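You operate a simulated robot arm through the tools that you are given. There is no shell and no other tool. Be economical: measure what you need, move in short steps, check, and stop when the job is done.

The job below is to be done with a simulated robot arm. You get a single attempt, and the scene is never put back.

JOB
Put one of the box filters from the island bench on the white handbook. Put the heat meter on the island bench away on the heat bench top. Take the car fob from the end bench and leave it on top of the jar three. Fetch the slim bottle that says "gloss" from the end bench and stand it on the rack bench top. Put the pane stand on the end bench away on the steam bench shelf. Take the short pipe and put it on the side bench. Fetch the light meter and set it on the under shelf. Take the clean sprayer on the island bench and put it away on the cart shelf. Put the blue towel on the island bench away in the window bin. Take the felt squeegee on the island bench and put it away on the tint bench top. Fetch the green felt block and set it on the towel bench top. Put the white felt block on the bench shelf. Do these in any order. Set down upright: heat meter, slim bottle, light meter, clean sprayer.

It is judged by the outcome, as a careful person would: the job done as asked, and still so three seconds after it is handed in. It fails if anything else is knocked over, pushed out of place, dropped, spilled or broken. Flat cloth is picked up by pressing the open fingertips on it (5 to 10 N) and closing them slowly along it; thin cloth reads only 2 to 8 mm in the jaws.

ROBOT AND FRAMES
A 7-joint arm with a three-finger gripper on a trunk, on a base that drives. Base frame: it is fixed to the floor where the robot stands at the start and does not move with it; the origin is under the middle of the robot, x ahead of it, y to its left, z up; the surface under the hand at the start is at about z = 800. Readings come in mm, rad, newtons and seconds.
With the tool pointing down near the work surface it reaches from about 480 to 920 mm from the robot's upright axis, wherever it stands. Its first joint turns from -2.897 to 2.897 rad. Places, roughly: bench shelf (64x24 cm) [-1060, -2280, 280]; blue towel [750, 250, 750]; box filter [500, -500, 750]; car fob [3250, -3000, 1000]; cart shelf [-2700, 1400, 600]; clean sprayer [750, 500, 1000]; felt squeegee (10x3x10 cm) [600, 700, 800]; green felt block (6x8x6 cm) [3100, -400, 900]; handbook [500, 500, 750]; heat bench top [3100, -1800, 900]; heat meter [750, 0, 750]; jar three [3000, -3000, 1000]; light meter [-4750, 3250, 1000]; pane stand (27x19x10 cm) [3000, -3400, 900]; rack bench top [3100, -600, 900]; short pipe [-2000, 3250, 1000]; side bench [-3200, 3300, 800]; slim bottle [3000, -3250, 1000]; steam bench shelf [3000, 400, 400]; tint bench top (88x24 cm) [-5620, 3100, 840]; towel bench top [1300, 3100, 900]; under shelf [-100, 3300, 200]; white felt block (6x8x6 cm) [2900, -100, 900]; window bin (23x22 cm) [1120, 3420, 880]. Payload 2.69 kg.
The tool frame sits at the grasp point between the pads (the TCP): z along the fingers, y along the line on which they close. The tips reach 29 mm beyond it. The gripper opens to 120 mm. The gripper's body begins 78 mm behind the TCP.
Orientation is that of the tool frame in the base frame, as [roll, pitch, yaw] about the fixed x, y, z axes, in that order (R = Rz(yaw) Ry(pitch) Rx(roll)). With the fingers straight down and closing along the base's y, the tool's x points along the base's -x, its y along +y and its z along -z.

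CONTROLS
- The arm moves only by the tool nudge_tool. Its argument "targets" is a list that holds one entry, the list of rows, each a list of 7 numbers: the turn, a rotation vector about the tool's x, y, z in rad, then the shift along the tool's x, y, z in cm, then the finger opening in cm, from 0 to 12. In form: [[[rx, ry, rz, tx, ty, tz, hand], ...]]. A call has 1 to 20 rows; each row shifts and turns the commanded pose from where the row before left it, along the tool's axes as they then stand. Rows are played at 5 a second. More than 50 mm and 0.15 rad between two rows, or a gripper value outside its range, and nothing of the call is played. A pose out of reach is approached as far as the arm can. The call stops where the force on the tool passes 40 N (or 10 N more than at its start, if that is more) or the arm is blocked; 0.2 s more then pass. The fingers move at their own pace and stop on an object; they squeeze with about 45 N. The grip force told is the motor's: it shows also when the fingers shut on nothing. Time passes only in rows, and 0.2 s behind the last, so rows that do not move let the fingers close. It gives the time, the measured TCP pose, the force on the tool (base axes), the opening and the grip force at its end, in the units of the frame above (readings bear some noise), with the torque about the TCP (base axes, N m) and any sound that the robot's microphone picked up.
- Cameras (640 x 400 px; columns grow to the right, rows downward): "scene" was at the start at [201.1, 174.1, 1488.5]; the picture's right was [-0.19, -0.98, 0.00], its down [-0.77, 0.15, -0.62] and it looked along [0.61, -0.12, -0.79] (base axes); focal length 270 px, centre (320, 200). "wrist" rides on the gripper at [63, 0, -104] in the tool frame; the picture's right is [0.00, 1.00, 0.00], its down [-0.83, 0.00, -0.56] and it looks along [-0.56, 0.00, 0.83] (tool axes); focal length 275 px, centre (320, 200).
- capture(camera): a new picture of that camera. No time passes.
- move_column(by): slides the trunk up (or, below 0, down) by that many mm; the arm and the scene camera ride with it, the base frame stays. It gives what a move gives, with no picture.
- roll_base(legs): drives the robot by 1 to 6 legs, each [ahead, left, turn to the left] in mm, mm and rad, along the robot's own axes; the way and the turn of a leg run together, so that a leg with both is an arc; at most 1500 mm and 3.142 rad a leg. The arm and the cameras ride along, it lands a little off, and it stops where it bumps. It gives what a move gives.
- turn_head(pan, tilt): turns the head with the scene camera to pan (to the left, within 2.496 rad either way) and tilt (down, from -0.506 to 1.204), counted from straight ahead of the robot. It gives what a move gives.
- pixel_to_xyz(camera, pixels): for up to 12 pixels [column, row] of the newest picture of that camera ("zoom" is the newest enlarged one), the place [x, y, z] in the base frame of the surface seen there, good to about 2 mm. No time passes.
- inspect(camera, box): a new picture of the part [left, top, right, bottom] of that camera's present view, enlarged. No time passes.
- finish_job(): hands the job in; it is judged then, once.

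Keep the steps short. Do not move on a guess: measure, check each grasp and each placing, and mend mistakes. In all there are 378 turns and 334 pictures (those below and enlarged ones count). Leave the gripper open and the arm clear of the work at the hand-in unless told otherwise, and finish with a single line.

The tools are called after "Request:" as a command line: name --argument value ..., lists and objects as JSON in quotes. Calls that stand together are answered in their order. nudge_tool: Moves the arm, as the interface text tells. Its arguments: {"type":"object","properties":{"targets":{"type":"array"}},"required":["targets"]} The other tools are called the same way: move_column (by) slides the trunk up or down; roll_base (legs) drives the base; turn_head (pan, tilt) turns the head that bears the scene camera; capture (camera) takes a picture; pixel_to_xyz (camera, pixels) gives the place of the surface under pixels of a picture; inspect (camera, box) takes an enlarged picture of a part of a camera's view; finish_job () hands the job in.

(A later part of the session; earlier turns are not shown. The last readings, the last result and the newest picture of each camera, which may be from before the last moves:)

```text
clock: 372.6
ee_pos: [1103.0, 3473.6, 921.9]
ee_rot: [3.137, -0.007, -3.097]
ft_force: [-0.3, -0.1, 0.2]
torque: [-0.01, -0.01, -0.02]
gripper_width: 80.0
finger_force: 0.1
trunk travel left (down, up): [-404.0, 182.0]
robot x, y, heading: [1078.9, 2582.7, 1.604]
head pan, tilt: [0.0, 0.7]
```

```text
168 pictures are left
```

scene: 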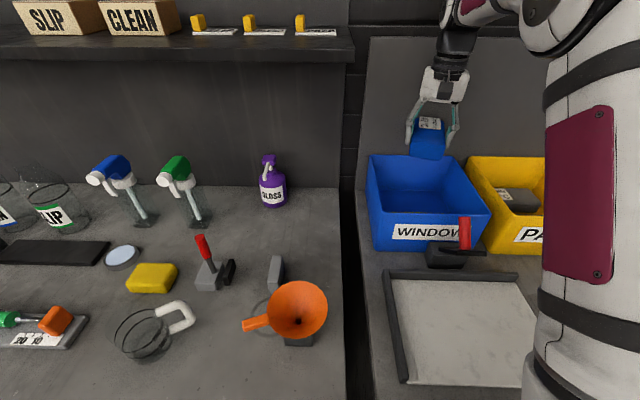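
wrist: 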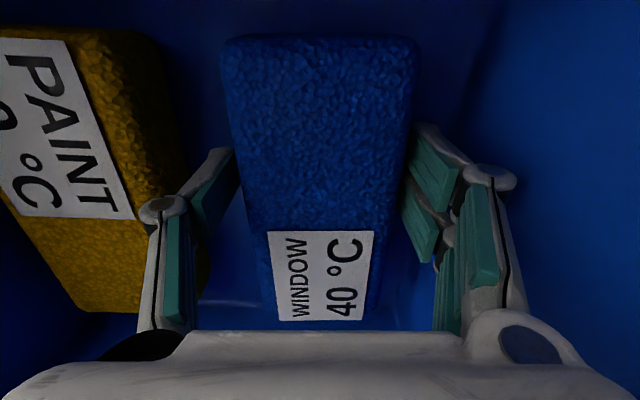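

Released in the bin. I rise straight up, then retract.

Request:
nudge_tool --targets '[[[0, 0, 0, 0, 0, -3, 8], [0, 0, 0, 0, 0, -4.5, 8], [0, 0, 0, 0, 0, -4.5, 8], [0, 0, 0, 0, 0, -4.5, 8], [0, 0, 0, 0, 0, -3.5, 8], [0, 0, 0, 0, -4.5, 0, 8], [0, 0, 0, 0, -4.5, 0, 8], [0, 0, 0, 0, -4.5, 0, 8], [0, 0, 0, 0, -4.5, 0, 8], [0, 0, 0, 0, -4.5, 0, 8], [0, 0, 0, 0, -4.5, 0, 8], [0, 0, 0, 0, 0, 0, 8]]]'

Request:
inspect --camera "scene" --box '[340, 50, 520, 270]'

Request:
capture --camera "wrist"

```text
clock: 375.2
ee_pos: [1116.3, 3202.7, 1118.3]
ee_rot: [3.136, -0.007, -3.095]
ft_force: [-1.0, -0.1, 0.6]
torque: [-0.01, -0.01, -0.02]
gripper_width: 79.9
finger_force: 0.0
trunk travel left (down, up): [-404.0, 182.0]
robot x, y, heading: [1081.2, 2586.0, 1.599]
head pan, tilt: [0.0, 0.7]
```

```text
1.82 times, centred on (430, 160) of scene
```

zoom: 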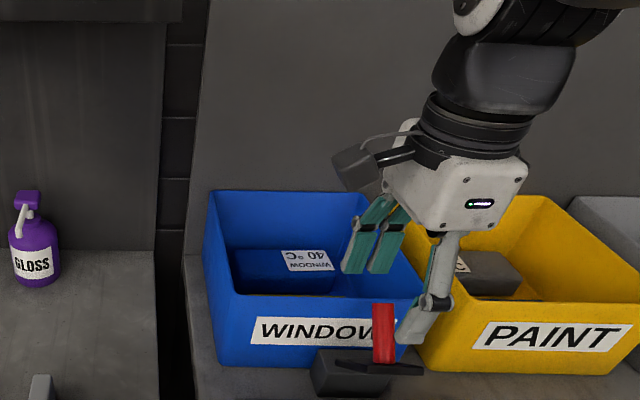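

```text
166 pictures are left
```

wrist: 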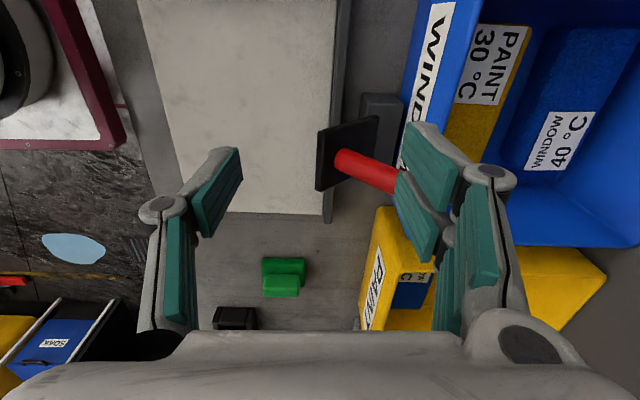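

Blue towel is in the window bin. I turn the wrist back and drive to the island for the sprayer.

Request:
nudge_tool --targets '[[[0, 0, 0, 0, -4.5, 0, 10], [0, 0, -0.1428, 0, 0, 0, 10], [0, 0, -0.1428, 0, 0, 0, 10], [0, 0, -0.1428, 0, 0, 0, 10], [0, 0, -0.1428, 0, 0, 0, 10], [0, 0, -0.1428, 0, 0, 0, 10], [0, 0, -0.1428, 0, 0, 0, 10], [0, 0, -0.1428, 0, 0, 0, 10], [0, 0, -0.1428, 0, 0, 0, 10], [0, 0, -0.1428, 0, 0, 0, 10], [0, 0, -0.1428, 0, 0, 0, 10], [0, 0, -0.1428, 0, 0, 0, 10], [0, 0, 0, 0, 0, 0, 10]]]'

Request:
roll_base --legs '[[-330, 0, 0], [0, 1080, 0], [0, 0, -1.6], [0, -950, 0], [0, -850, 0]]'

Request:
turn_head --pan 0.2 --tilt 0.85

Request:
capture --camera "scene"

```text
clock: 378.0
ee_pos: [1118.0, 3158.1, 1119.4]
ee_rot: [3.136, 0.008, -1.524]
ft_force: [-0.4, -0.3, -0.9]
torque: [0.02, -0.02, -0.02]
gripper_width: 99.8
finger_force: 0.0
trunk travel left (down, up): [-404.0, 182.0]
robot x, y, heading: [1082.2, 2587.2, 1.603]
head pan, tilt: [0.0, 0.7]
```

```text
clock: 397.9
ee_pos: [630.0, 390.6, 1119.5]
ee_rot: [3.134, 0.007, -3.1]
ft_force: [-1.7, 0.0, -0.5]
torque: [-0.02, -0.04, 0.01]
gripper_width: 99.9
finger_force: 0.0
trunk travel left (down, up): [-404.0, 182.0]
robot x, y, heading: [55.9, 429.4, 0.024]
head pan, tilt: [0.0, 0.7]
```

```text
clock: 398.6
ee_pos: [629.5, 389.6, 1120.7]
ee_rot: [3.134, 0.007, -3.101]
ft_force: [-1.1, -1.3, -0.8]
torque: [0.03, -0.02, 0.0]
gripper_width: 99.9
finger_force: 0.1
trunk travel left (down, up): [-404.0, 182.0]
robot x, y, heading: [55.0, 427.2, 0.026]
head pan, tilt: [0.201, 0.85]
```

```text
165 pictures are left
```

scene: 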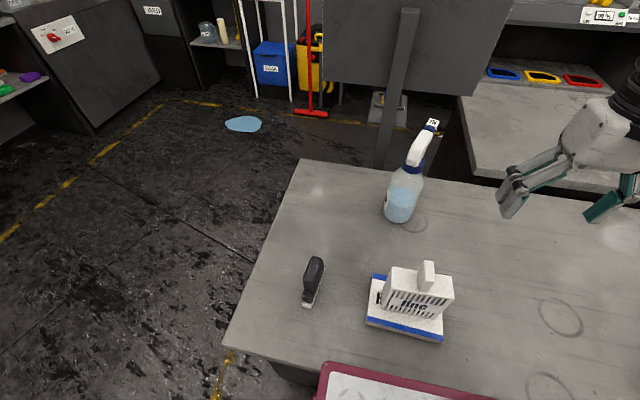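

Request:
nudge_tool --targets '[[[0, 0, 0, -2.2, 3.4, -0.5, 8], [0, 0, 0, -2.2, 3.4, -0.5, 8], [0, 0, 0, -2.2, 3.4, -0.5, 8], [0, 0, 0, -2.2, 3.4, -0.5, 8], [0, 0, 0, 0, 0, 0, 8]]]'

Request:
capture --camera "wrist"

Request:
inspect --camera "scene" --box '[350, 90, 510, 240]'

```text
clock: 399.8
ee_pos: [711.6, 529.4, 1140.8]
ee_rot: [3.135, 0.006, -3.1]
ft_force: [0.0, 0.8, -0.6]
torque: [0.01, 0.01, 0.04]
gripper_width: 80.1
finger_force: 0.1
trunk travel left (down, up): [-404.0, 182.0]
robot x, y, heading: [59.4, 428.6, 0.023]
head pan, tilt: [0.201, 0.85]
```

```text
164 pictures are left
```

wrist: 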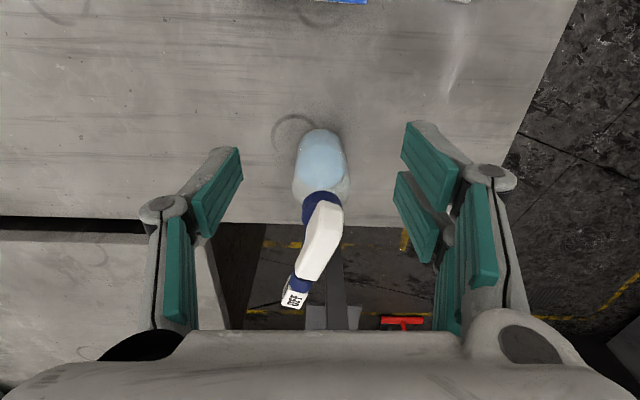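

```text
2.67 times, centred on (430, 165) of scene
```

zoom: 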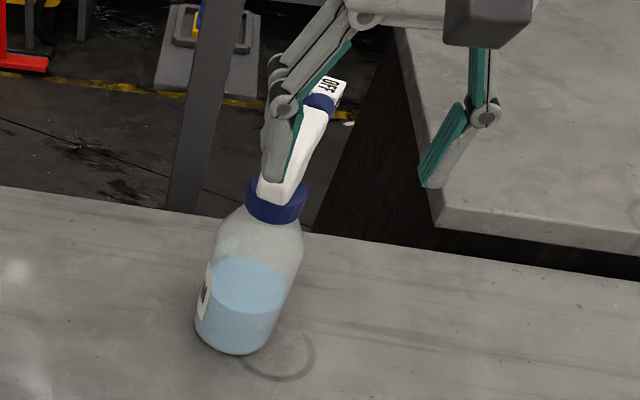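

Request:
inspect --camera "wrist" --box '[260, 110, 380, 320]'

Request:
pixel_to_xyz --camera "wrist" --pixels '[[318, 215], [335, 215], [320, 240], [310, 265], [325, 255], [305, 285], [294, 300], [320, 195], [320, 160], [340, 195], [300, 245], [330, 240]]'

```text
1.90 times, centred on (320, 215) of wrist
```

zoom: 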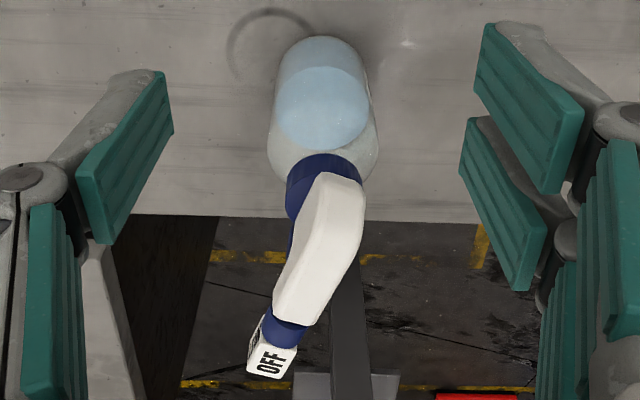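

```text
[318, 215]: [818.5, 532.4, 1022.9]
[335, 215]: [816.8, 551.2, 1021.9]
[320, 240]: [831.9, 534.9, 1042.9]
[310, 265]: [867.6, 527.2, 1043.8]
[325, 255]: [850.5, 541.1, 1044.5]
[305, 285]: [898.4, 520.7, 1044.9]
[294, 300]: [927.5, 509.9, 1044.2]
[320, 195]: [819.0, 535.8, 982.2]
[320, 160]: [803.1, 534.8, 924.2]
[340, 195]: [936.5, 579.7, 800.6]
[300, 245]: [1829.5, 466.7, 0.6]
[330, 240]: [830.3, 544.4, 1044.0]
```

The spray head runs from (817, 541) to (930, 508), top at 1044. I move over its back part, aligned across it.

Request:
nudge_tool --targets '[[[0, 0, 0, -3.28, 0.09, 0, 7], [0, 0, 0, -3.28, 0.09, 0, 7], [0, 0, 0, -3.28, 0.09, 0, 7], [0, 0, 0, -3.28, 0.09, 0, 7], [0, 0, 0.12, 0, 0, 0, 7], [0, 0, 0.12, 0, 0, 0, 7], [0, 0, 0.12, 0, 0, 0, 7], [0, 0, 0, 0, 0, 2, 7], [0, 0, 0, 0, 0, 0, 7]]]'

Request:
capture --camera "wrist"

Request:
pixel_to_xyz --camera "wrist" --pixels '[[320, 110], [320, 140], [320, 170], [300, 140], [340, 140], [305, 110], [335, 110], [320, 90]]'

```text
clock: 401.8
ee_pos: [843.0, 538.9, 1122.1]
ee_rot: [3.133, 0.005, 2.82]
ft_force: [0.1, 0.3, -0.1]
torque: [-0.01, -0.01, -0.01]
gripper_width: 69.8
finger_force: 0.0
trunk travel left (down, up): [-404.0, 182.0]
robot x, y, heading: [58.7, 429.1, 0.021]
head pan, tilt: [0.201, 0.85]
```

```text
161 pictures are left
```

wrist: 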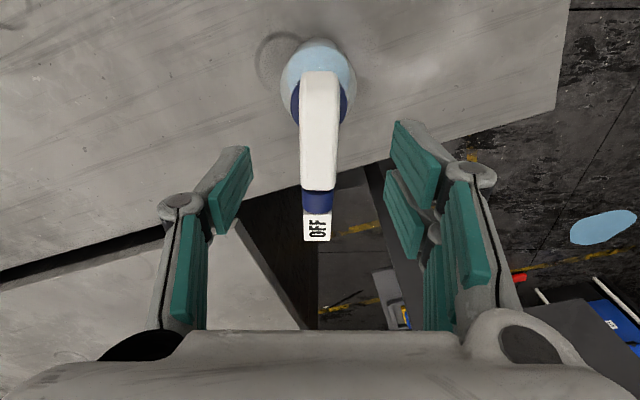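

```text
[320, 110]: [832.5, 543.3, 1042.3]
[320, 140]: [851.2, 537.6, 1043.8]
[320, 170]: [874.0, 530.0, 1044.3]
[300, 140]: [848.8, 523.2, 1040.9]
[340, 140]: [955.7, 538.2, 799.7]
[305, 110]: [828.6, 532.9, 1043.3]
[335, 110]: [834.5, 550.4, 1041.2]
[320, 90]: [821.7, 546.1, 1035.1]
```

Aligned; the bottle axis is at (848, 537). I go down and grip the head.

Request:
nudge_tool --targets '[[[0, 0, 0, -0.5, 0, 3.5, 7], [0, 0, 0, 0, 0, 3.5, 7], [0, 0, 0, 0, 0, 3.2, 7], [0, 0, 0, 0, 0, 0, 7], [0, 0, 0, 0, 0, 0, 2], [0, 0, 0, 0, 0, 0, 0], [0, 0, 0, 0, 0, 0, 0]]]'

Request:
capture --camera "wrist"

```text
clock: 403.4
ee_pos: [849.2, 539.0, 1020.1]
ee_rot: [3.133, 0.005, 2.82]
ft_force: [0.5, -0.4, 0.0]
torque: [-0.09, -0.1, -0.04]
gripper_width: 46.9
finger_force: 45.0
trunk travel left (down, up): [-404.0, 182.0]
robot x, y, heading: [57.4, 428.3, 0.025]
head pan, tilt: [0.201, 0.85]
```

```text
160 pictures are left
```

wrist: 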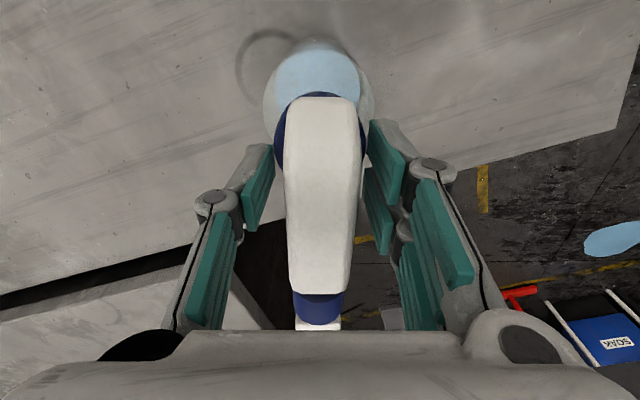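

The tips caught the blue collar (47 mm). Going lower gives a full grip on it, so I open, lower 20 mm and close.

Request:
nudge_tool --targets '[[[0, 0, 0, 0, 0, 0, 7], [0, 0, 0, 0, 0, 0, 7], [0, 0, 0, 0, 0, 1, 7], [0, 0, 0, 0, 0, 1.2, 7], [0, 0, 0, 0, 0, 0, 7], [0, 0, 0, 0, 0, 0, 4], [0, 0, 0, 0, 0, 0, 0], [0, 0, 0, 0, 0, 0, 0]]]'

Request:
capture --camera "wrist"

```text
clock: 405.2
ee_pos: [848.1, 538.7, 999.2]
ee_rot: [3.133, 0.006, 2.821]
ft_force: [0.2, -1.1, 6.8]
torque: [0.15, -0.24, -0.05]
gripper_width: 51.3
finger_force: 44.7
trunk travel left (down, up): [-404.0, 182.0]
robot x, y, heading: [59.7, 428.8, 0.024]
head pan, tilt: [0.201, 0.85]
```

```text
159 pictures are left
```

wrist: 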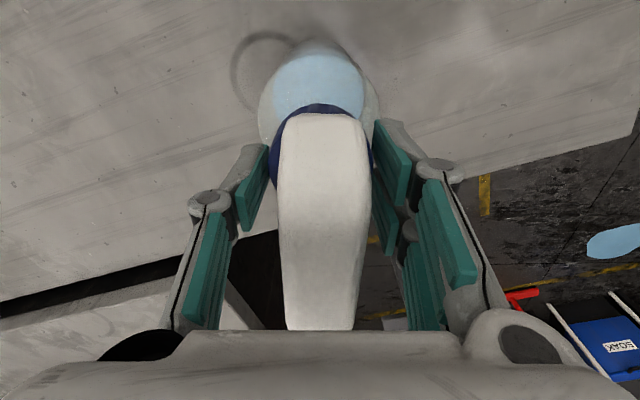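

It now reads 51 mm with some upward force, so the tips are on the bottle shoulder. I go up 9 mm.

Request:
nudge_tool --targets '[[[0, 0, 0, 0, 0, 0, 7], [0, 0, 0, 0, 0, 0, 7], [0, 0, 0, 0, 0, -0.9, 7], [0, 0, 0, 0, 0, 0, 7], [0, 0, 0, 0, 0, 0, 4], [0, 0, 0, 0, 0, 0, 0], [0, 0, 0, 0, 0, 0, 0]]]'

```text
clock: 406.8
ee_pos: [849.1, 537.1, 1008.2]
ee_rot: [3.131, 0.002, 2.821]
ft_force: [-1.7, -1.6, 3.3]
torque: [-0.06, 0.07, 0.02]
gripper_width: 47.1
finger_force: 45.1
trunk travel left (down, up): [-404.0, 182.0]
robot x, y, heading: [58.1, 430.3, 0.026]
head pan, tilt: [0.201, 0.85]
```

47.1 mm, on the collar. I lift slowly and check.

Request:
nudge_tool --targets '[[[0, 0, 0, 0, 0, -1, 0], [0, 0, 0, 0, 0, -2, 0], [0, 0, 0, 0, 0, -2, 0], [0, 0, 0, 0, 0, 0, 0]]]'

Request:
capture --camera "wrist"

Request:
inspect --camera "scene" --box '[350, 60, 530, 240]'

```text
clock: 407.8
ee_pos: [848.2, 536.5, 1057.8]
ee_rot: [3.132, 0.002, 2.822]
ft_force: [0.1, 0.1, -3.4]
torque: [-0.01, -0.01, -0.01]
gripper_width: 47.2
finger_force: 45.0
trunk travel left (down, up): [-404.0, 182.0]
robot x, y, heading: [59.1, 429.8, 0.029]
head pan, tilt: [0.201, 0.85]
```

```text
158 pictures are left
```

wrist: 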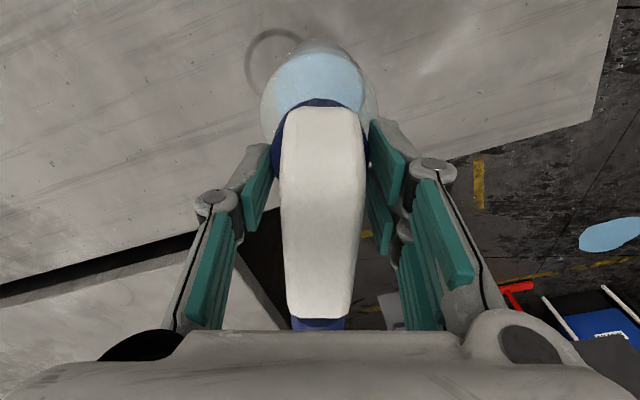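

```text
2.22 times, centred on (440, 150) of scene
```

zoom: 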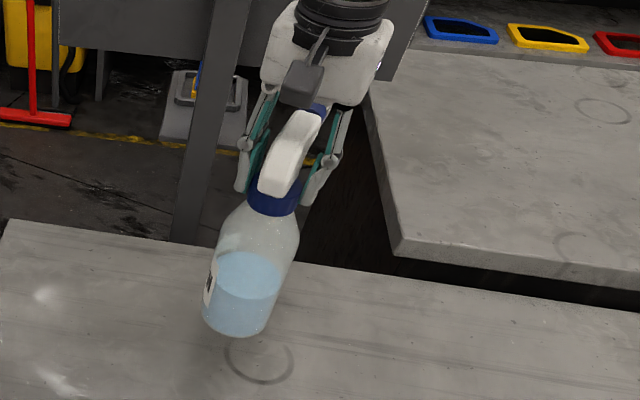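

Stable at 3.4 N. I raise the trunk 180 mm so it clears the filter, then retract.

Request:
move_column --by 180

Request:
nudge_tool --targets '[[[0, 0, 0, 4, 0, 0, 0], [0, 0, 0, 4, 0, 0, 0], [0, 0, 0, 4, 0, 0, 0], [0, 0, 0, 4, 0, 0, 0], [0, 0, 0, 4, 0, 0, 0], [0, 0, 0, 0, 0, 0, 0]]]'

Request:
roll_base --legs '[[-60, 0, -0.025], [0, 870, 0]]'

Request:
turn_head --pan 2.2 --tilt 0.4

Request:
capture --camera "scene"

```text
clock: 409.8
ee_pos: [849.3, 536.2, 1236.8]
ee_rot: [3.132, 0.002, 2.819]
ft_force: [0.2, 0.4, -3.0]
torque: [0.04, 0.01, 0.0]
gripper_width: 47.1
finger_force: 45.1
trunk travel left (down, up): [-584.0, 2.0]
robot x, y, heading: [59.2, 431.8, 0.021]
head pan, tilt: [0.201, 0.85]
```

```text
clock: 411.2
ee_pos: [657.8, 600.3, 1237.5]
ee_rot: [3.133, 0.003, 2.823]
ft_force: [0.5, 0.0, -3.1]
torque: [-0.05, -0.02, -0.01]
gripper_width: 47.0
finger_force: 44.7
trunk travel left (down, up): [-584.0, 2.0]
robot x, y, heading: [58.9, 427.2, 0.029]
head pan, tilt: [0.201, 0.85]
```

```text
clock: 416.4
ee_pos: [590.8, 1470.9, 1237.3]
ee_rot: [3.133, 0.003, 2.814]
ft_force: [0.2, -0.1, -3.5]
torque: [0.01, -0.01, 0.0]
gripper_width: 46.9
finger_force: 45.7
trunk travel left (down, up): [-584.0, 2.0]
robot x, y, heading: [-10.2, 1301.3, 0.021]
head pan, tilt: [0.201, 0.85]
```

```text
clock: 418.3
ee_pos: [590.9, 1469.3, 1238.1]
ee_rot: [3.134, 0.004, 2.813]
ft_force: [0.2, 1.1, -3.5]
torque: [0.01, -0.02, -0.01]
gripper_width: 46.9
finger_force: 45.1
trunk travel left (down, up): [-584.0, 2.0]
robot x, y, heading: [-9.5, 1308.0, 0.021]
head pan, tilt: [2.201, 0.4]
```

```text
156 pictures are left
```

scene: 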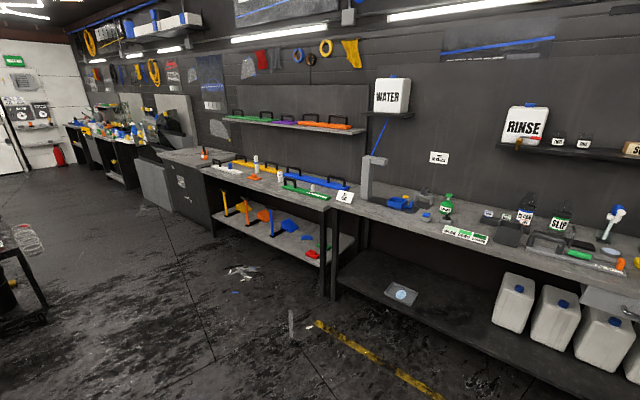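

I turn to face -x and drive toward the cart.

Request:
roll_base --legs '[[0, 0, 3.12], [1300, 0, 0]]'

Request:
turn_head --pan 0.0 --tilt 0.5

Request:
capture --camera "scene"

```text
clock: 432.1
ee_pos: [-1907.4, 1157.8, 1236.9]
ee_rot: [3.134, 0.004, -0.35]
ft_force: [-0.4, 0.9, -3.0]
torque: [-0.01, -0.01, 0.0]
gripper_width: 46.3
finger_force: 45.2
trunk travel left (down, up): [-584.0, 2.0]
robot x, y, heading: [-1303.8, 1308.3, 3.138]
head pan, tilt: [2.201, 0.4]
```

```text
clock: 434.2
ee_pos: [-1907.2, 1158.9, 1236.3]
ee_rot: [3.136, 0.004, -0.352]
ft_force: [0.6, -0.1, -4.3]
torque: [0.03, 0.01, -0.03]
gripper_width: 46.4
finger_force: 45.3
trunk travel left (down, up): [-584.0, 2.0]
robot x, y, heading: [-1302.6, 1308.9, 3.137]
head pan, tilt: [0.0, 0.499]
```

```text
155 pictures are left
```

scene: 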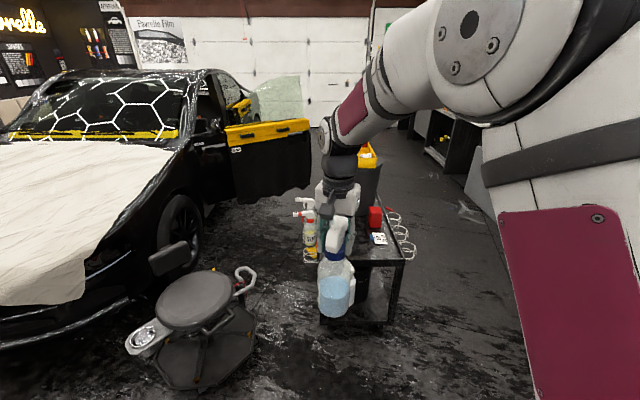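

Request:
inspect --camera "scene" --box '[270, 130, 450, 340]'

Request:
pixel_to_xyz --camera "scene" --pixels '[[385, 255], [400, 265], [375, 215], [310, 240], [390, 320], [365, 310], [340, 325], [355, 270], [395, 240], [365, 175], [195, 300], [240, 370]]'

```text
1.90 times, centred on (360, 235) of scene
```

zoom: 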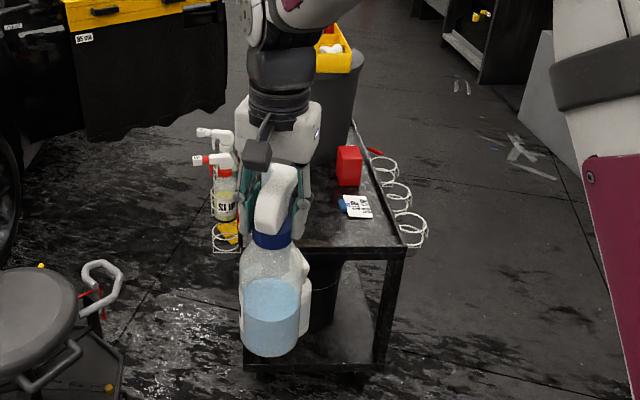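

```text
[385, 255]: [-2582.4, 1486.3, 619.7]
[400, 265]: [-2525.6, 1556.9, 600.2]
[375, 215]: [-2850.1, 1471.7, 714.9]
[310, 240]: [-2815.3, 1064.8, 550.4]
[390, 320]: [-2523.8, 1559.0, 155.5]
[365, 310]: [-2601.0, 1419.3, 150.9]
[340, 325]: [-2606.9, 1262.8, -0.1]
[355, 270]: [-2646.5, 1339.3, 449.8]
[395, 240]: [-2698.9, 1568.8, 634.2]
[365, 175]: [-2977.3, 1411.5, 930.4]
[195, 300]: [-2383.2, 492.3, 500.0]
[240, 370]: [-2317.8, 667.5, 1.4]
```

Request:
capture --camera "wrist"

Request:
nudge_tool --targets '[[[0, 0, 0, -0.8, 4, 0, 0], [0, 0, 0, -0.8, 4, 0, 0], [0, 0, 0, -0.8, 4, 0, 0], [0, 0, 0, -0.8, 4, 0, 0], [0, 0, 0, -0.8, 4, 0, 0], [0, 0, 0, 0, 0, 0, 0]]]'

Request:
turn_head --pan 0.05 --tilt 0.45

Request:
capture --camera "scene"

```text
153 pictures are left
```

wrist: 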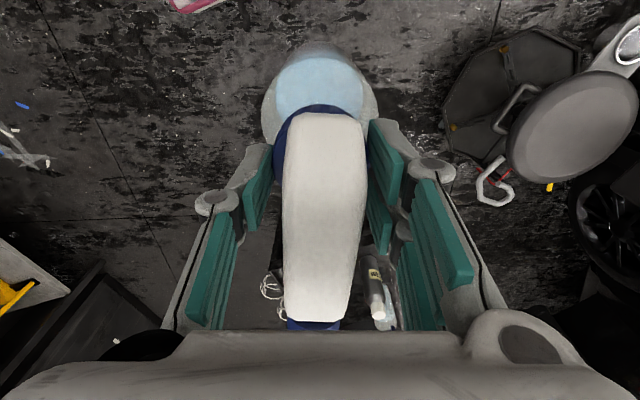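

```text
clock: 435.6
ee_pos: [-2013.0, 983.6, 1238.6]
ee_rot: [3.135, 0.004, -0.351]
ft_force: [0.2, 0.4, -4.3]
torque: [0.03, -0.05, -0.02]
gripper_width: 46.4
finger_force: 45.3
trunk travel left (down, up): [-584.0, 2.0]
robot x, y, heading: [-1299.1, 1312.6, 3.138]
head pan, tilt: [0.0, 0.499]
```

```text
clock: 436.2
ee_pos: [-2013.3, 982.5, 1237.8]
ee_rot: [3.132, 0.004, -0.351]
ft_force: [0.3, 0.0, -3.3]
torque: [-0.01, 0.03, 0.01]
gripper_width: 46.0
finger_force: 44.2
trunk travel left (down, up): [-584.0, 2.0]
robot x, y, heading: [-1300.7, 1307.3, 3.135]
head pan, tilt: [0.051, 0.45]
```

```text
152 pictures are left
```

scene: 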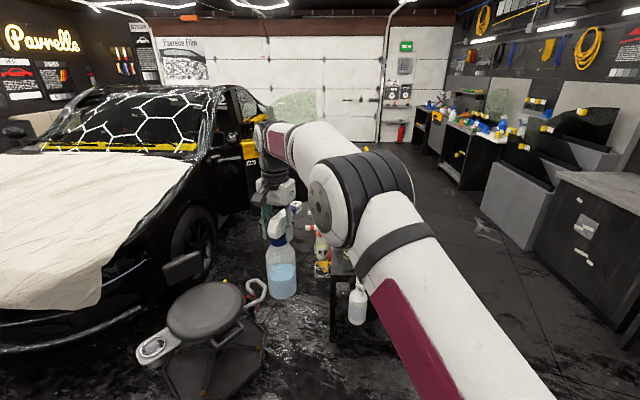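

Request:
nudge_tool --targets '[[[0, 0, 0, -0.87, -4.3, 0, 0], [0, 0, 0, -0.87, -4.3, 0, 0], [0, 0, 0, -0.87, -4.3, 0, 0], [0, 0, 0, -0.87, -4.3, 0, 0], [0, 0, 0, -0.87, -4.3, 0, 0], [0, 0, 0, -0.87, -4.3, 0, 0], [0, 0, 0, -0.87, -4.3, 0, 0], [0, 0, 0, -0.87, -4.3, 0, 0], [0, 0, 0, -0.87, -4.3, 0, 0], [0, 0, 0, -0.87, -4.3, 0, 0], [0, 0, 0, -0.87, -4.3, 0, 0], [0, 0, 0, -0.87, -4.3, 0, 0], [0, 0, 0, -0.87, -4.3, 0, 0], [0, 0, 0, -0.87, -4.3, 0, 0], [0, 0, 0, 0, 0, 0, 0]]]'

Request:
capture --camera "scene"

Request:
inspect --camera "scene" --box '[260, 150, 440, 340]'

```text
clock: 439.4
ee_pos: [-1920.1, 1594.2, 1233.5]
ee_rot: [3.134, 0.003, -0.352]
ft_force: [-0.1, 0.0, -4.1]
torque: [0.0, 0.03, 0.0]
gripper_width: 46.2
finger_force: 44.9
trunk travel left (down, up): [-584.0, 2.0]
robot x, y, heading: [-1304.3, 1311.4, 3.137]
head pan, tilt: [0.051, 0.45]
```

```text
151 pictures are left
```

scene: 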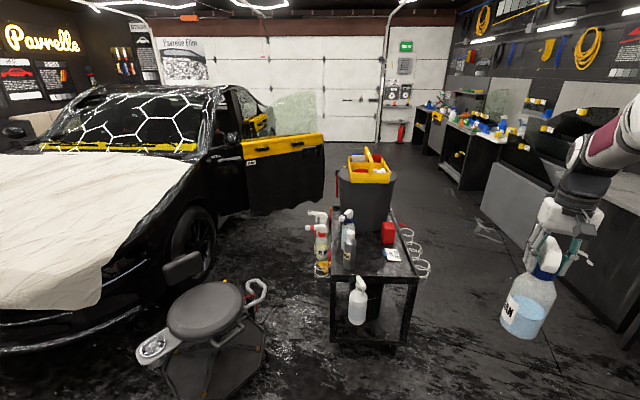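

```text
2.11 times, centred on (350, 245) of scene
```

zoom: 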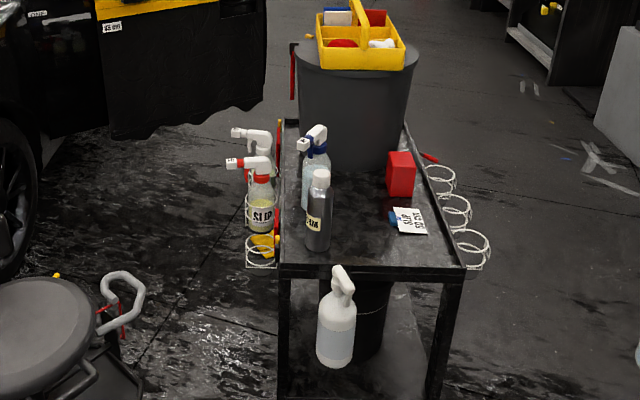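

Request:
pixel_to_xyz --camera "scene" --pixels '[[375, 265], [365, 270], [385, 270], [362, 250], [347, 265], [348, 240], [392, 253], [388, 232], [400, 272], [335, 278], [375, 240], [360, 300]]'

```text
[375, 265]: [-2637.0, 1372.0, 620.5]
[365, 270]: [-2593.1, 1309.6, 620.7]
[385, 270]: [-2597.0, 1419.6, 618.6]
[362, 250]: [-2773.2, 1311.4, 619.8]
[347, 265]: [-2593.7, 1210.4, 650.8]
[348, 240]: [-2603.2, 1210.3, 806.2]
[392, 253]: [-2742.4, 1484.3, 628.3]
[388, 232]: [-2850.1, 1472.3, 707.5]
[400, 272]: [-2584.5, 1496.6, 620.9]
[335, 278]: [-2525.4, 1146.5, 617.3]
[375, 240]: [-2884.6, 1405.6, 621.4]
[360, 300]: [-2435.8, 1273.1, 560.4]
```

The cart shelf (z 620) is free around (-2650, 1365). I drive closer and align above it.

Request:
roll_base --legs '[[550, 0, 0]]'

Request:
nudge_tool --targets '[[[0, 0, 0, -1.31, 3.97, 0, 0], [0, 0, 0, -1.31, 3.97, 0, 0], [0, 0, 0, -1.31, 3.97, 0, 0], [0, 0, 0, -1.31, 3.97, 0, 0], [0, 0, 0, -1.31, 3.97, 0, 0], [0, 0, 0, -1.31, 3.97, 0, 0], [0, 0, 0, -1.31, 3.97, 0, 0], [0, 0, 0, 0, 0, 0, 0]]]'

Request:
move_column --by -170

Request:
turn_head --pan 0.0 --tilt 0.7

Request:
capture --camera "scene"

Request:
capture --camera "wrist"

```text
clock: 442.5
ee_pos: [-2466.0, 1593.2, 1234.4]
ee_rot: [3.132, 0.005, -0.35]
ft_force: [-0.4, 0.5, -3.1]
torque: [0.02, 0.0, 0.01]
gripper_width: 46.0
finger_force: 45.6
trunk travel left (down, up): [-584.0, 2.0]
robot x, y, heading: [-1846.4, 1312.0, 3.136]
head pan, tilt: [0.051, 0.45]
```

```text
clock: 444.3
ee_pos: [-2647.1, 1362.9, 1234.7]
ee_rot: [3.133, 0.001, -0.349]
ft_force: [0.3, -0.9, -5.0]
torque: [0.0, 0.0, 0.0]
gripper_width: 45.8
finger_force: 45.3
trunk travel left (down, up): [-584.0, 2.0]
robot x, y, heading: [-1849.4, 1310.5, 3.133]
head pan, tilt: [0.051, 0.45]
```

```text
clock: 446.3
ee_pos: [-2646.7, 1364.2, 1065.8]
ee_rot: [3.133, 0.002, -0.349]
ft_force: [-0.3, -0.3, -3.9]
torque: [-0.01, -0.02, -0.01]
gripper_width: 46.1
finger_force: 45.2
trunk travel left (down, up): [-414.0, 172.0]
robot x, y, heading: [-1845.2, 1312.6, 3.139]
head pan, tilt: [0.051, 0.45]
```

```text
clock: 447.0
ee_pos: [-2647.7, 1362.5, 1066.2]
ee_rot: [3.134, 0.004, -0.35]
ft_force: [0.5, 0.4, -3.9]
torque: [0.0, 0.0, 0.02]
gripper_width: 46.0
finger_force: 44.6
trunk travel left (down, up): [-414.0, 172.0]
robot x, y, heading: [-1846.4, 1309.0, 3.14]
head pan, tilt: [0.0, 0.7]
```

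```text
149 pictures are left
```

scene: 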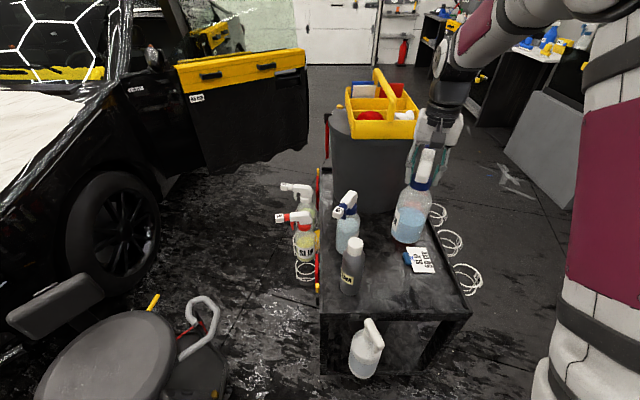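

```text
148 pictures are left
```

wrist: 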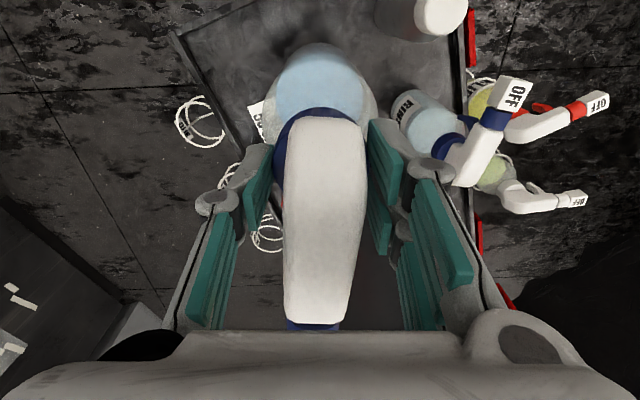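

Clear around it. I descend by trunk, then gently by arm.

Request:
move_column --by -215

Request:
capture --camera "scene"

```text
clock: 449.3
ee_pos: [-2646.9, 1364.6, 851.0]
ee_rot: [3.131, 0.003, -0.349]
ft_force: [0.2, -0.3, -2.8]
torque: [-0.01, -0.04, 0.01]
gripper_width: 46.2
finger_force: 45.0
trunk travel left (down, up): [-199.0, 387.0]
robot x, y, heading: [-1850.3, 1311.2, 3.134]
head pan, tilt: [0.0, 0.7]
```

```text
147 pictures are left
```

scene: 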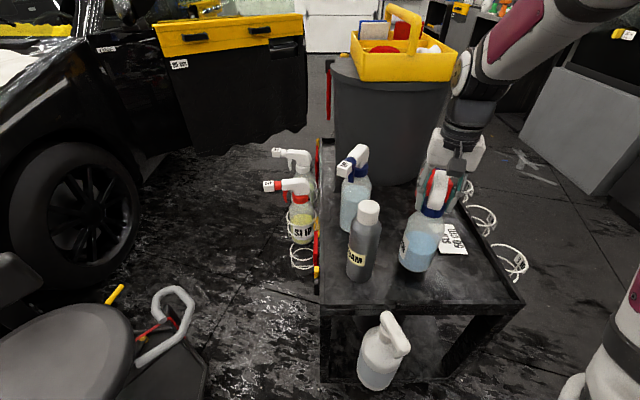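

Request:
nudge_tool --targets '[[[0, 0, 0, 0, 0, 1, 0], [0, 0, 0, 0, 0, 0.7, 0], [0, 0, 0, 0, 0, 0.3, 0], [0, 0, 0, 0, 0, 0.2, 0], [0, 0, 0, 0, 0, 0, 0]]]'

```text
clock: 450.5
ee_pos: [-2648.2, 1363.4, 828.8]
ee_rot: [3.134, 0.004, -0.35]
ft_force: [-0.7, 0.1, -3.2]
torque: [0.01, 0.03, 0.03]
gripper_width: 45.9
finger_force: 44.8
trunk travel left (down, up): [-199.0, 387.0]
robot x, y, heading: [-1845.6, 1312.5, 3.136]
head pan, tilt: [0.0, 0.7]
```

Request:
nudge_tool --targets '[[[0, 0, 0, 0, 0, 0.2, 0], [0, 0, 0, 0, 0, 0.2, 0], [0, 0, 0, 0, 0, 0.1, 0], [0, 0, 0, 0, 0, 0, 0]]]'

```text
clock: 451.5
ee_pos: [-2648.2, 1364.0, 827.5]
ee_rot: [3.131, 0.008, -0.35]
ft_force: [7.2, -1.4, 19.4]
torque: [-0.06, -0.79, -0.07]
gripper_width: 46.2
finger_force: 45.6
trunk travel left (down, up): [-199.0, 387.0]
robot x, y, heading: [-1844.0, 1311.8, 3.136]
head pan, tilt: [0.0, 0.7]
stopped in row 4: the force on the tool passed its limit at 41 N (the readings are from after the stop); the commanded pose is now the measured one
```

Contact. I release and rise.

Request:
nudge_tool --targets '[[[0, 0, 0, 0, 0, -0.1, 0], [0, 0, 0, 0, 0, 0, 5.5], [0, 0, 0, 0, 0, 0, 6.5], [0, 0, 0, 0, 0, 0, 7], [0, 0, 0, 0, 0, -2, 7], [0, 0, 0, 0, 0, -3, 7], [0, 0, 0, 0, 0, -4, 7], [0, 0, 0, 0, 0, -4, 7]]]'

Request:
capture --camera "scene"

```text
clock: 453.3
ee_pos: [-2645.4, 1365.6, 958.4]
ee_rot: [3.129, 0.01, -0.348]
ft_force: [-0.1, 0.3, 0.0]
torque: [0.0, -0.03, 0.04]
gripper_width: 69.9
finger_force: 0.1
trunk travel left (down, up): [-199.0, 387.0]
robot x, y, heading: [-1844.1, 1310.6, 3.139]
head pan, tilt: [0.0, 0.7]
```

```text
146 pictures are left
```

scene: 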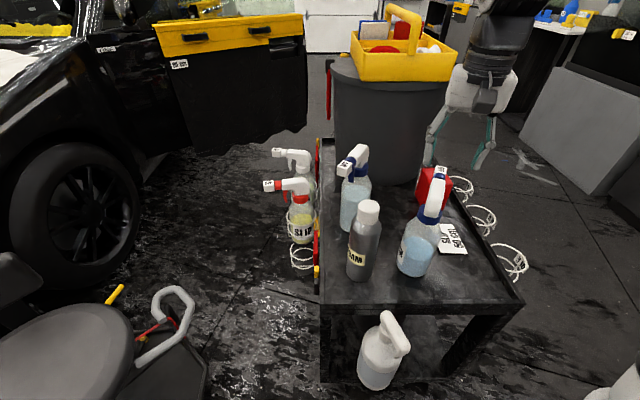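

The sprayer stands on the cart. Next the short pipe: I raise, back off, turn to face the +y wall and look.

Request:
move_column --by 200

Request:
roll_base --legs '[[-250, 0, 0]]'

Request:
nudge_tool --targets '[[[0, 0, -0.115, 4, 0, 0, 7], [0, 0, -0.115, 4, 0, 0, 7], [0, 0, -0.115, 4, 0, 0, 7], [0, 0, 0, 4, 0, 0, 7], [0, 0, 0, 4, 0, 0, 7], [0, 0, 0, 0, 0, 0, 7]]]'

Request:
roll_base --legs '[[0, 0, -1.568], [950, 300, 0]]'

Request:
turn_head --pan 0.0 --tilt 0.55

Request:
capture --camera "scene"

```text
clock: 455.4
ee_pos: [-2648.5, 1364.6, 1156.7]
ee_rot: [3.13, 0.009, -0.349]
ft_force: [0.2, 0.0, 0.0]
torque: [-0.01, 0.01, -0.02]
gripper_width: 70.0
finger_force: 0.0
trunk travel left (down, up): [-399.0, 187.0]
robot x, y, heading: [-1846.1, 1309.0, 3.14]
head pan, tilt: [0.0, 0.7]
```

```text
clock: 457.3
ee_pos: [-2396.9, 1361.6, 1157.9]
ee_rot: [3.132, 0.009, -0.345]
ft_force: [-0.6, -0.1, -0.4]
torque: [0.0, 0.03, 0.05]
gripper_width: 69.8
finger_force: 0.0
trunk travel left (down, up): [-399.0, 187.0]
robot x, y, heading: [-1595.2, 1309.5, 3.147]
head pan, tilt: [0.0, 0.7]
```

```text
clock: 458.7
ee_pos: [-2200.4, 1334.6, 1157.3]
ee_rot: [3.134, 0.01, 0.0]
ft_force: [0.9, -0.4, -0.2]
torque: [0.0, -0.01, 0.01]
gripper_width: 69.8
finger_force: 0.0
trunk travel left (down, up): [-399.0, 187.0]
robot x, y, heading: [-1599.7, 1308.9, 3.142]
head pan, tilt: [0.0, 0.7]
```

```text
clock: 467.7
ee_pos: [-1862.3, 2863.8, 1157.2]
ee_rot: [3.135, 0.011, -1.584]
ft_force: [-0.5, 0.1, 0.1]
torque: [0.02, 0.0, 0.02]
gripper_width: 69.9
finger_force: 0.1
trunk travel left (down, up): [-399.0, 187.0]
robot x, y, heading: [-1891.0, 2258.9, 1.553]
head pan, tilt: [0.0, 0.7]
```

```text
clock: 468.4
ee_pos: [-1861.6, 2863.4, 1158.6]
ee_rot: [3.134, 0.013, -1.583]
ft_force: [0.6, -0.3, 0.4]
torque: [-0.01, -0.01, 0.0]
gripper_width: 70.0
finger_force: 0.0
trunk travel left (down, up): [-399.0, 187.0]
robot x, y, heading: [-1892.5, 2255.8, 1.557]
head pan, tilt: [0.0, 0.55]
```

```text
145 pictures are left
```

scene: 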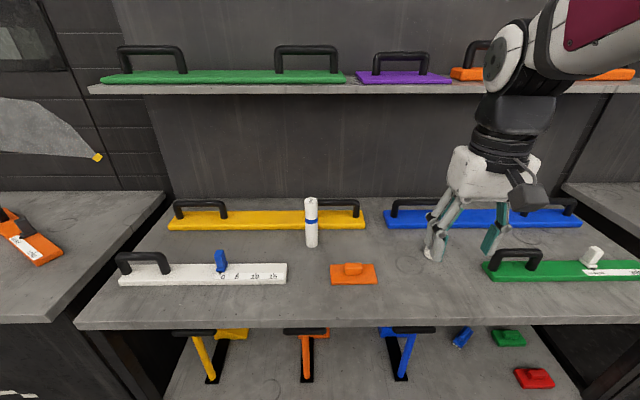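

Request:
pixel_to_xyz --camera "scene" --pixels '[[311, 240], [311, 210], [311, 200], [311, 246], [305, 225], [317, 225], [350, 285], [220, 90], [340, 90], [300, 90], [120, 300]]'

Request:
inspect --camera "scene" --box '[260, 170, 420, 300]'

```text
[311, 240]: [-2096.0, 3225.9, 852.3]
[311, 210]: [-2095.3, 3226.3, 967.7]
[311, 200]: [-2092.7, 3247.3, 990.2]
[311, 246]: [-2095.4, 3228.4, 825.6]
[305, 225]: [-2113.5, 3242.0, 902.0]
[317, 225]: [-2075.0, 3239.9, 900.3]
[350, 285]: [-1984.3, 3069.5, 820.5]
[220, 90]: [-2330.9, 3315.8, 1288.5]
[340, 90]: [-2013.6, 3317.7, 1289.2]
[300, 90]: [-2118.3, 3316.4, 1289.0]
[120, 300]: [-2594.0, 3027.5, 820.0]
```

```text
3.08 times, centred on (340, 235) of scene
```

zoom: 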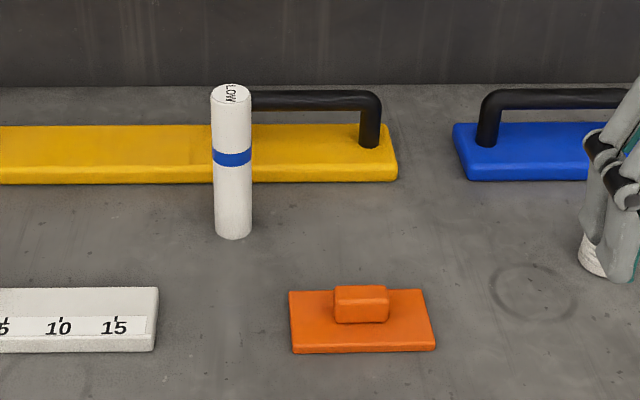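

There is another white object behind the gripper. I move the arm to see both.

Request:
nudge_tool --targets '[[[0, 0, 0, 0, 4, 0, 7], [0, 0, 0, 0, 4, 0, 7], [0, 0, 0, 0, 4, 0, 7], [0, 0, 0, 0, 4, 0, 7], [0, 0, 0, 0, 4, 0, 7], [0, 0, 0, 0, 3, 0, 7], [0, 0, 0, 0, 0, 0, 7]]]'

Request:
capture --camera "scene"

Request:
capture --camera "wrist"

```text
clock: 470.0
ee_pos: [-2091.0, 2865.6, 1158.8]
ee_rot: [3.136, 0.011, -1.585]
ft_force: [-0.2, -0.7, 0.2]
torque: [-0.01, 0.03, 0.01]
gripper_width: 70.0
finger_force: 0.0
trunk travel left (down, up): [-399.0, 187.0]
robot x, y, heading: [-1891.4, 2257.5, 1.558]
head pan, tilt: [0.0, 0.55]
```

```text
143 pictures are left
```

scene: 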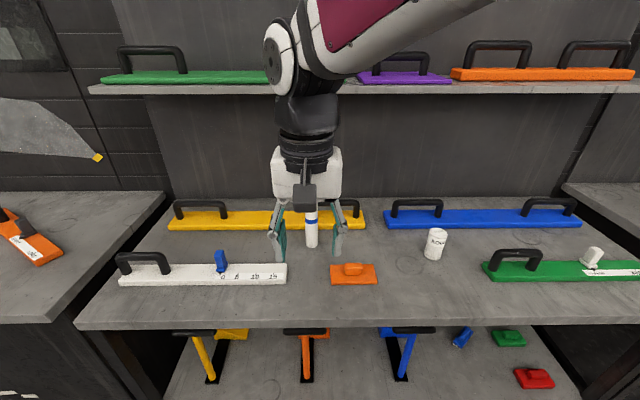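

```text
142 pictures are left
```

wrist: 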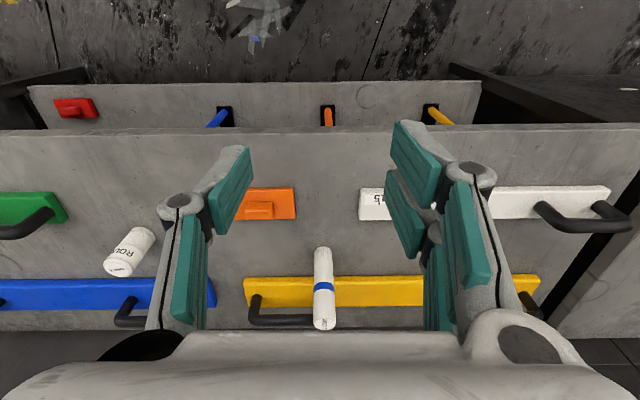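

Request:
inspect --camera "scene" --box '[390, 210, 480, 280]'

Request:
pixel_to_xyz --camera "scene" --pixels '[[437, 250], [437, 232], [437, 259], [427, 245], [446, 245]]'

Request:
inspect --camera "wrist" --box '[280, 230, 370, 340]'

Request:
inspect --camera "wrist" --box '[80, 210, 180, 300]'

```text
5.71 times, centred on (435, 245) of scene
```

zoom: 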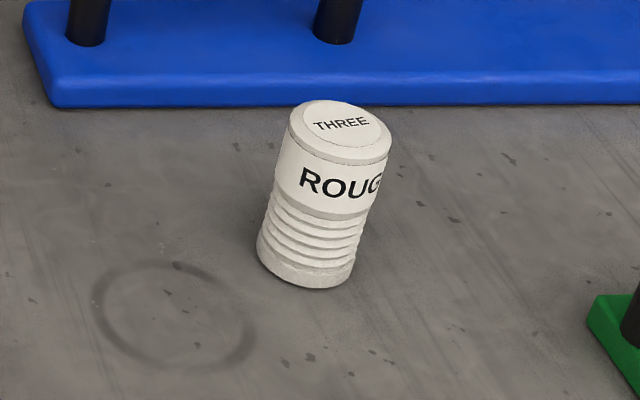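

```text
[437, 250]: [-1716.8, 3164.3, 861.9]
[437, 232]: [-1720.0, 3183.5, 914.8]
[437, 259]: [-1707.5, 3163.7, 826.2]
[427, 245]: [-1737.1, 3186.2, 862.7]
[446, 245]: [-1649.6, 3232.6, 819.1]
```

```text
3.64 times, centred on (325, 285) of wrist
```

zoom: 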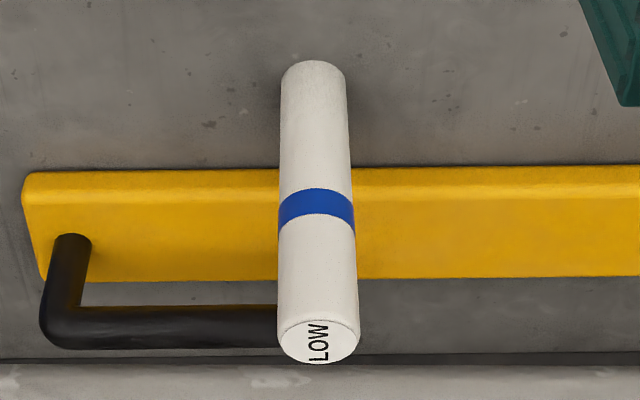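

```text
4.44 times, centred on (130, 255) of wrist
```

zoom: 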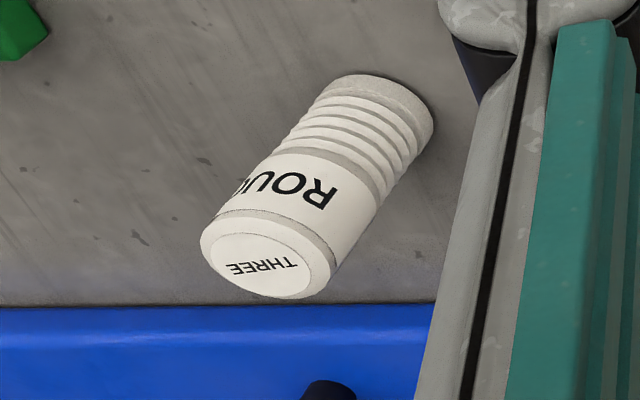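

The blue-ringed pipe at (-2095, 3246) matches the given place. I drive ahead 230 mm and check the handle behind it.

Request:
pixel_to_xyz --camera "scene" --pixels '[[345, 203], [358, 212], [320, 205], [285, 275], [240, 218]]'

Request:
roll_base --legs '[[230, 0, 0]]'

Request:
capture --camera "wrist"

Request:
pixel_to_xyz --camera "wrist" --pixels '[[320, 100], [320, 120], [320, 140], [310, 130], [335, 130], [300, 160]]'

```text
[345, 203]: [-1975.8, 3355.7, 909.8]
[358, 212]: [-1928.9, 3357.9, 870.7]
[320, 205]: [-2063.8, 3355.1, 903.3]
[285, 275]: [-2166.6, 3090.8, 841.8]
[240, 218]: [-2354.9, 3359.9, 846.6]
```

```text
clock: 471.7
ee_pos: [-2091.1, 3094.9, 1158.4]
ee_rot: [3.134, 0.012, -1.579]
ft_force: [1.1, -0.9, -0.2]
torque: [0.02, 0.0, 0.01]
gripper_width: 70.1
finger_force: 0.1
trunk travel left (down, up): [-399.0, 187.0]
robot x, y, heading: [-1892.1, 2489.3, 1.566]
head pan, tilt: [0.0, 0.55]
```

```text
138 pictures are left
```

wrist: 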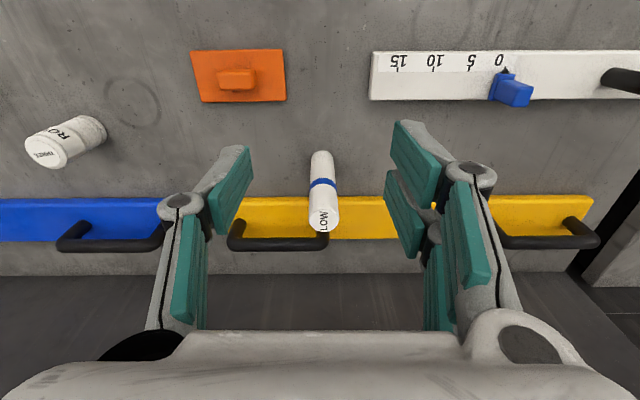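

```text
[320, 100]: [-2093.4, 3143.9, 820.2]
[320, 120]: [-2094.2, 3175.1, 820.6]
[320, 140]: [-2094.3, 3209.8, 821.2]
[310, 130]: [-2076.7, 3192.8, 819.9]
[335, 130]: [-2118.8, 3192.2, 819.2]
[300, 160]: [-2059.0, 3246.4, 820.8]
```

The handle is well behind at y 3355. To stay under the shelf I lower first, then slide forward with the fingers straddling the pipe.

Request:
nudge_tool --targets '[[[0, 0, 0, 0, 0.4, 4, 7.5], [0, 0, 0, 0, 0, 4, 7.5], [0, 0, 0, 0, 0, 4, 7.5], [0, 0, 0, 0, 0, 4, 7.5], [0, 0, 0, 0, 0, 3.3, 7.5], [0, 0, 0, -3, 0, 0, 7.5], [0, 0, 0, -3, 0, 0, 7.5], [0, 0, 0, -3, 0, 0, 7.5], [0, 0, 0, 0, 0, 0, 7.5]]]'

Request:
capture --camera "wrist"

Request:
capture --camera "scene"

```text
clock: 473.7
ee_pos: [-2097.2, 3186.1, 966.5]
ee_rot: [3.135, 0.014, -1.578]
ft_force: [-0.1, 0.6, 0.2]
torque: [-0.01, 0.01, -0.02]
gripper_width: 75.0
finger_force: 0.1
trunk travel left (down, up): [-399.0, 187.0]
robot x, y, heading: [-1889.7, 2487.8, 1.563]
head pan, tilt: [0.0, 0.55]
```

```text
137 pictures are left
```

wrist: 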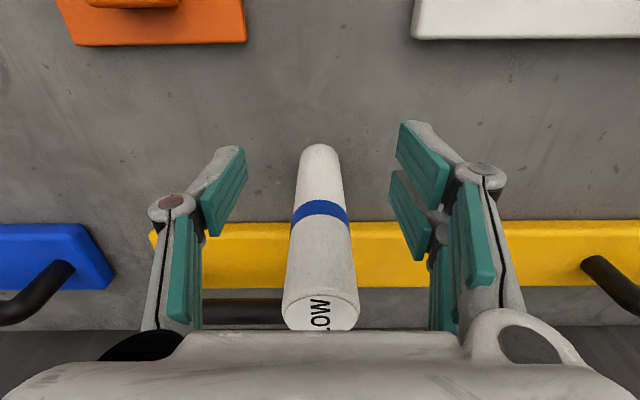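

```text
136 pictures are left
```

scene: 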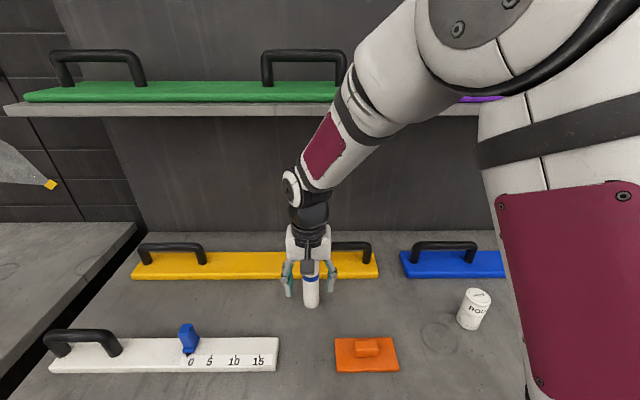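

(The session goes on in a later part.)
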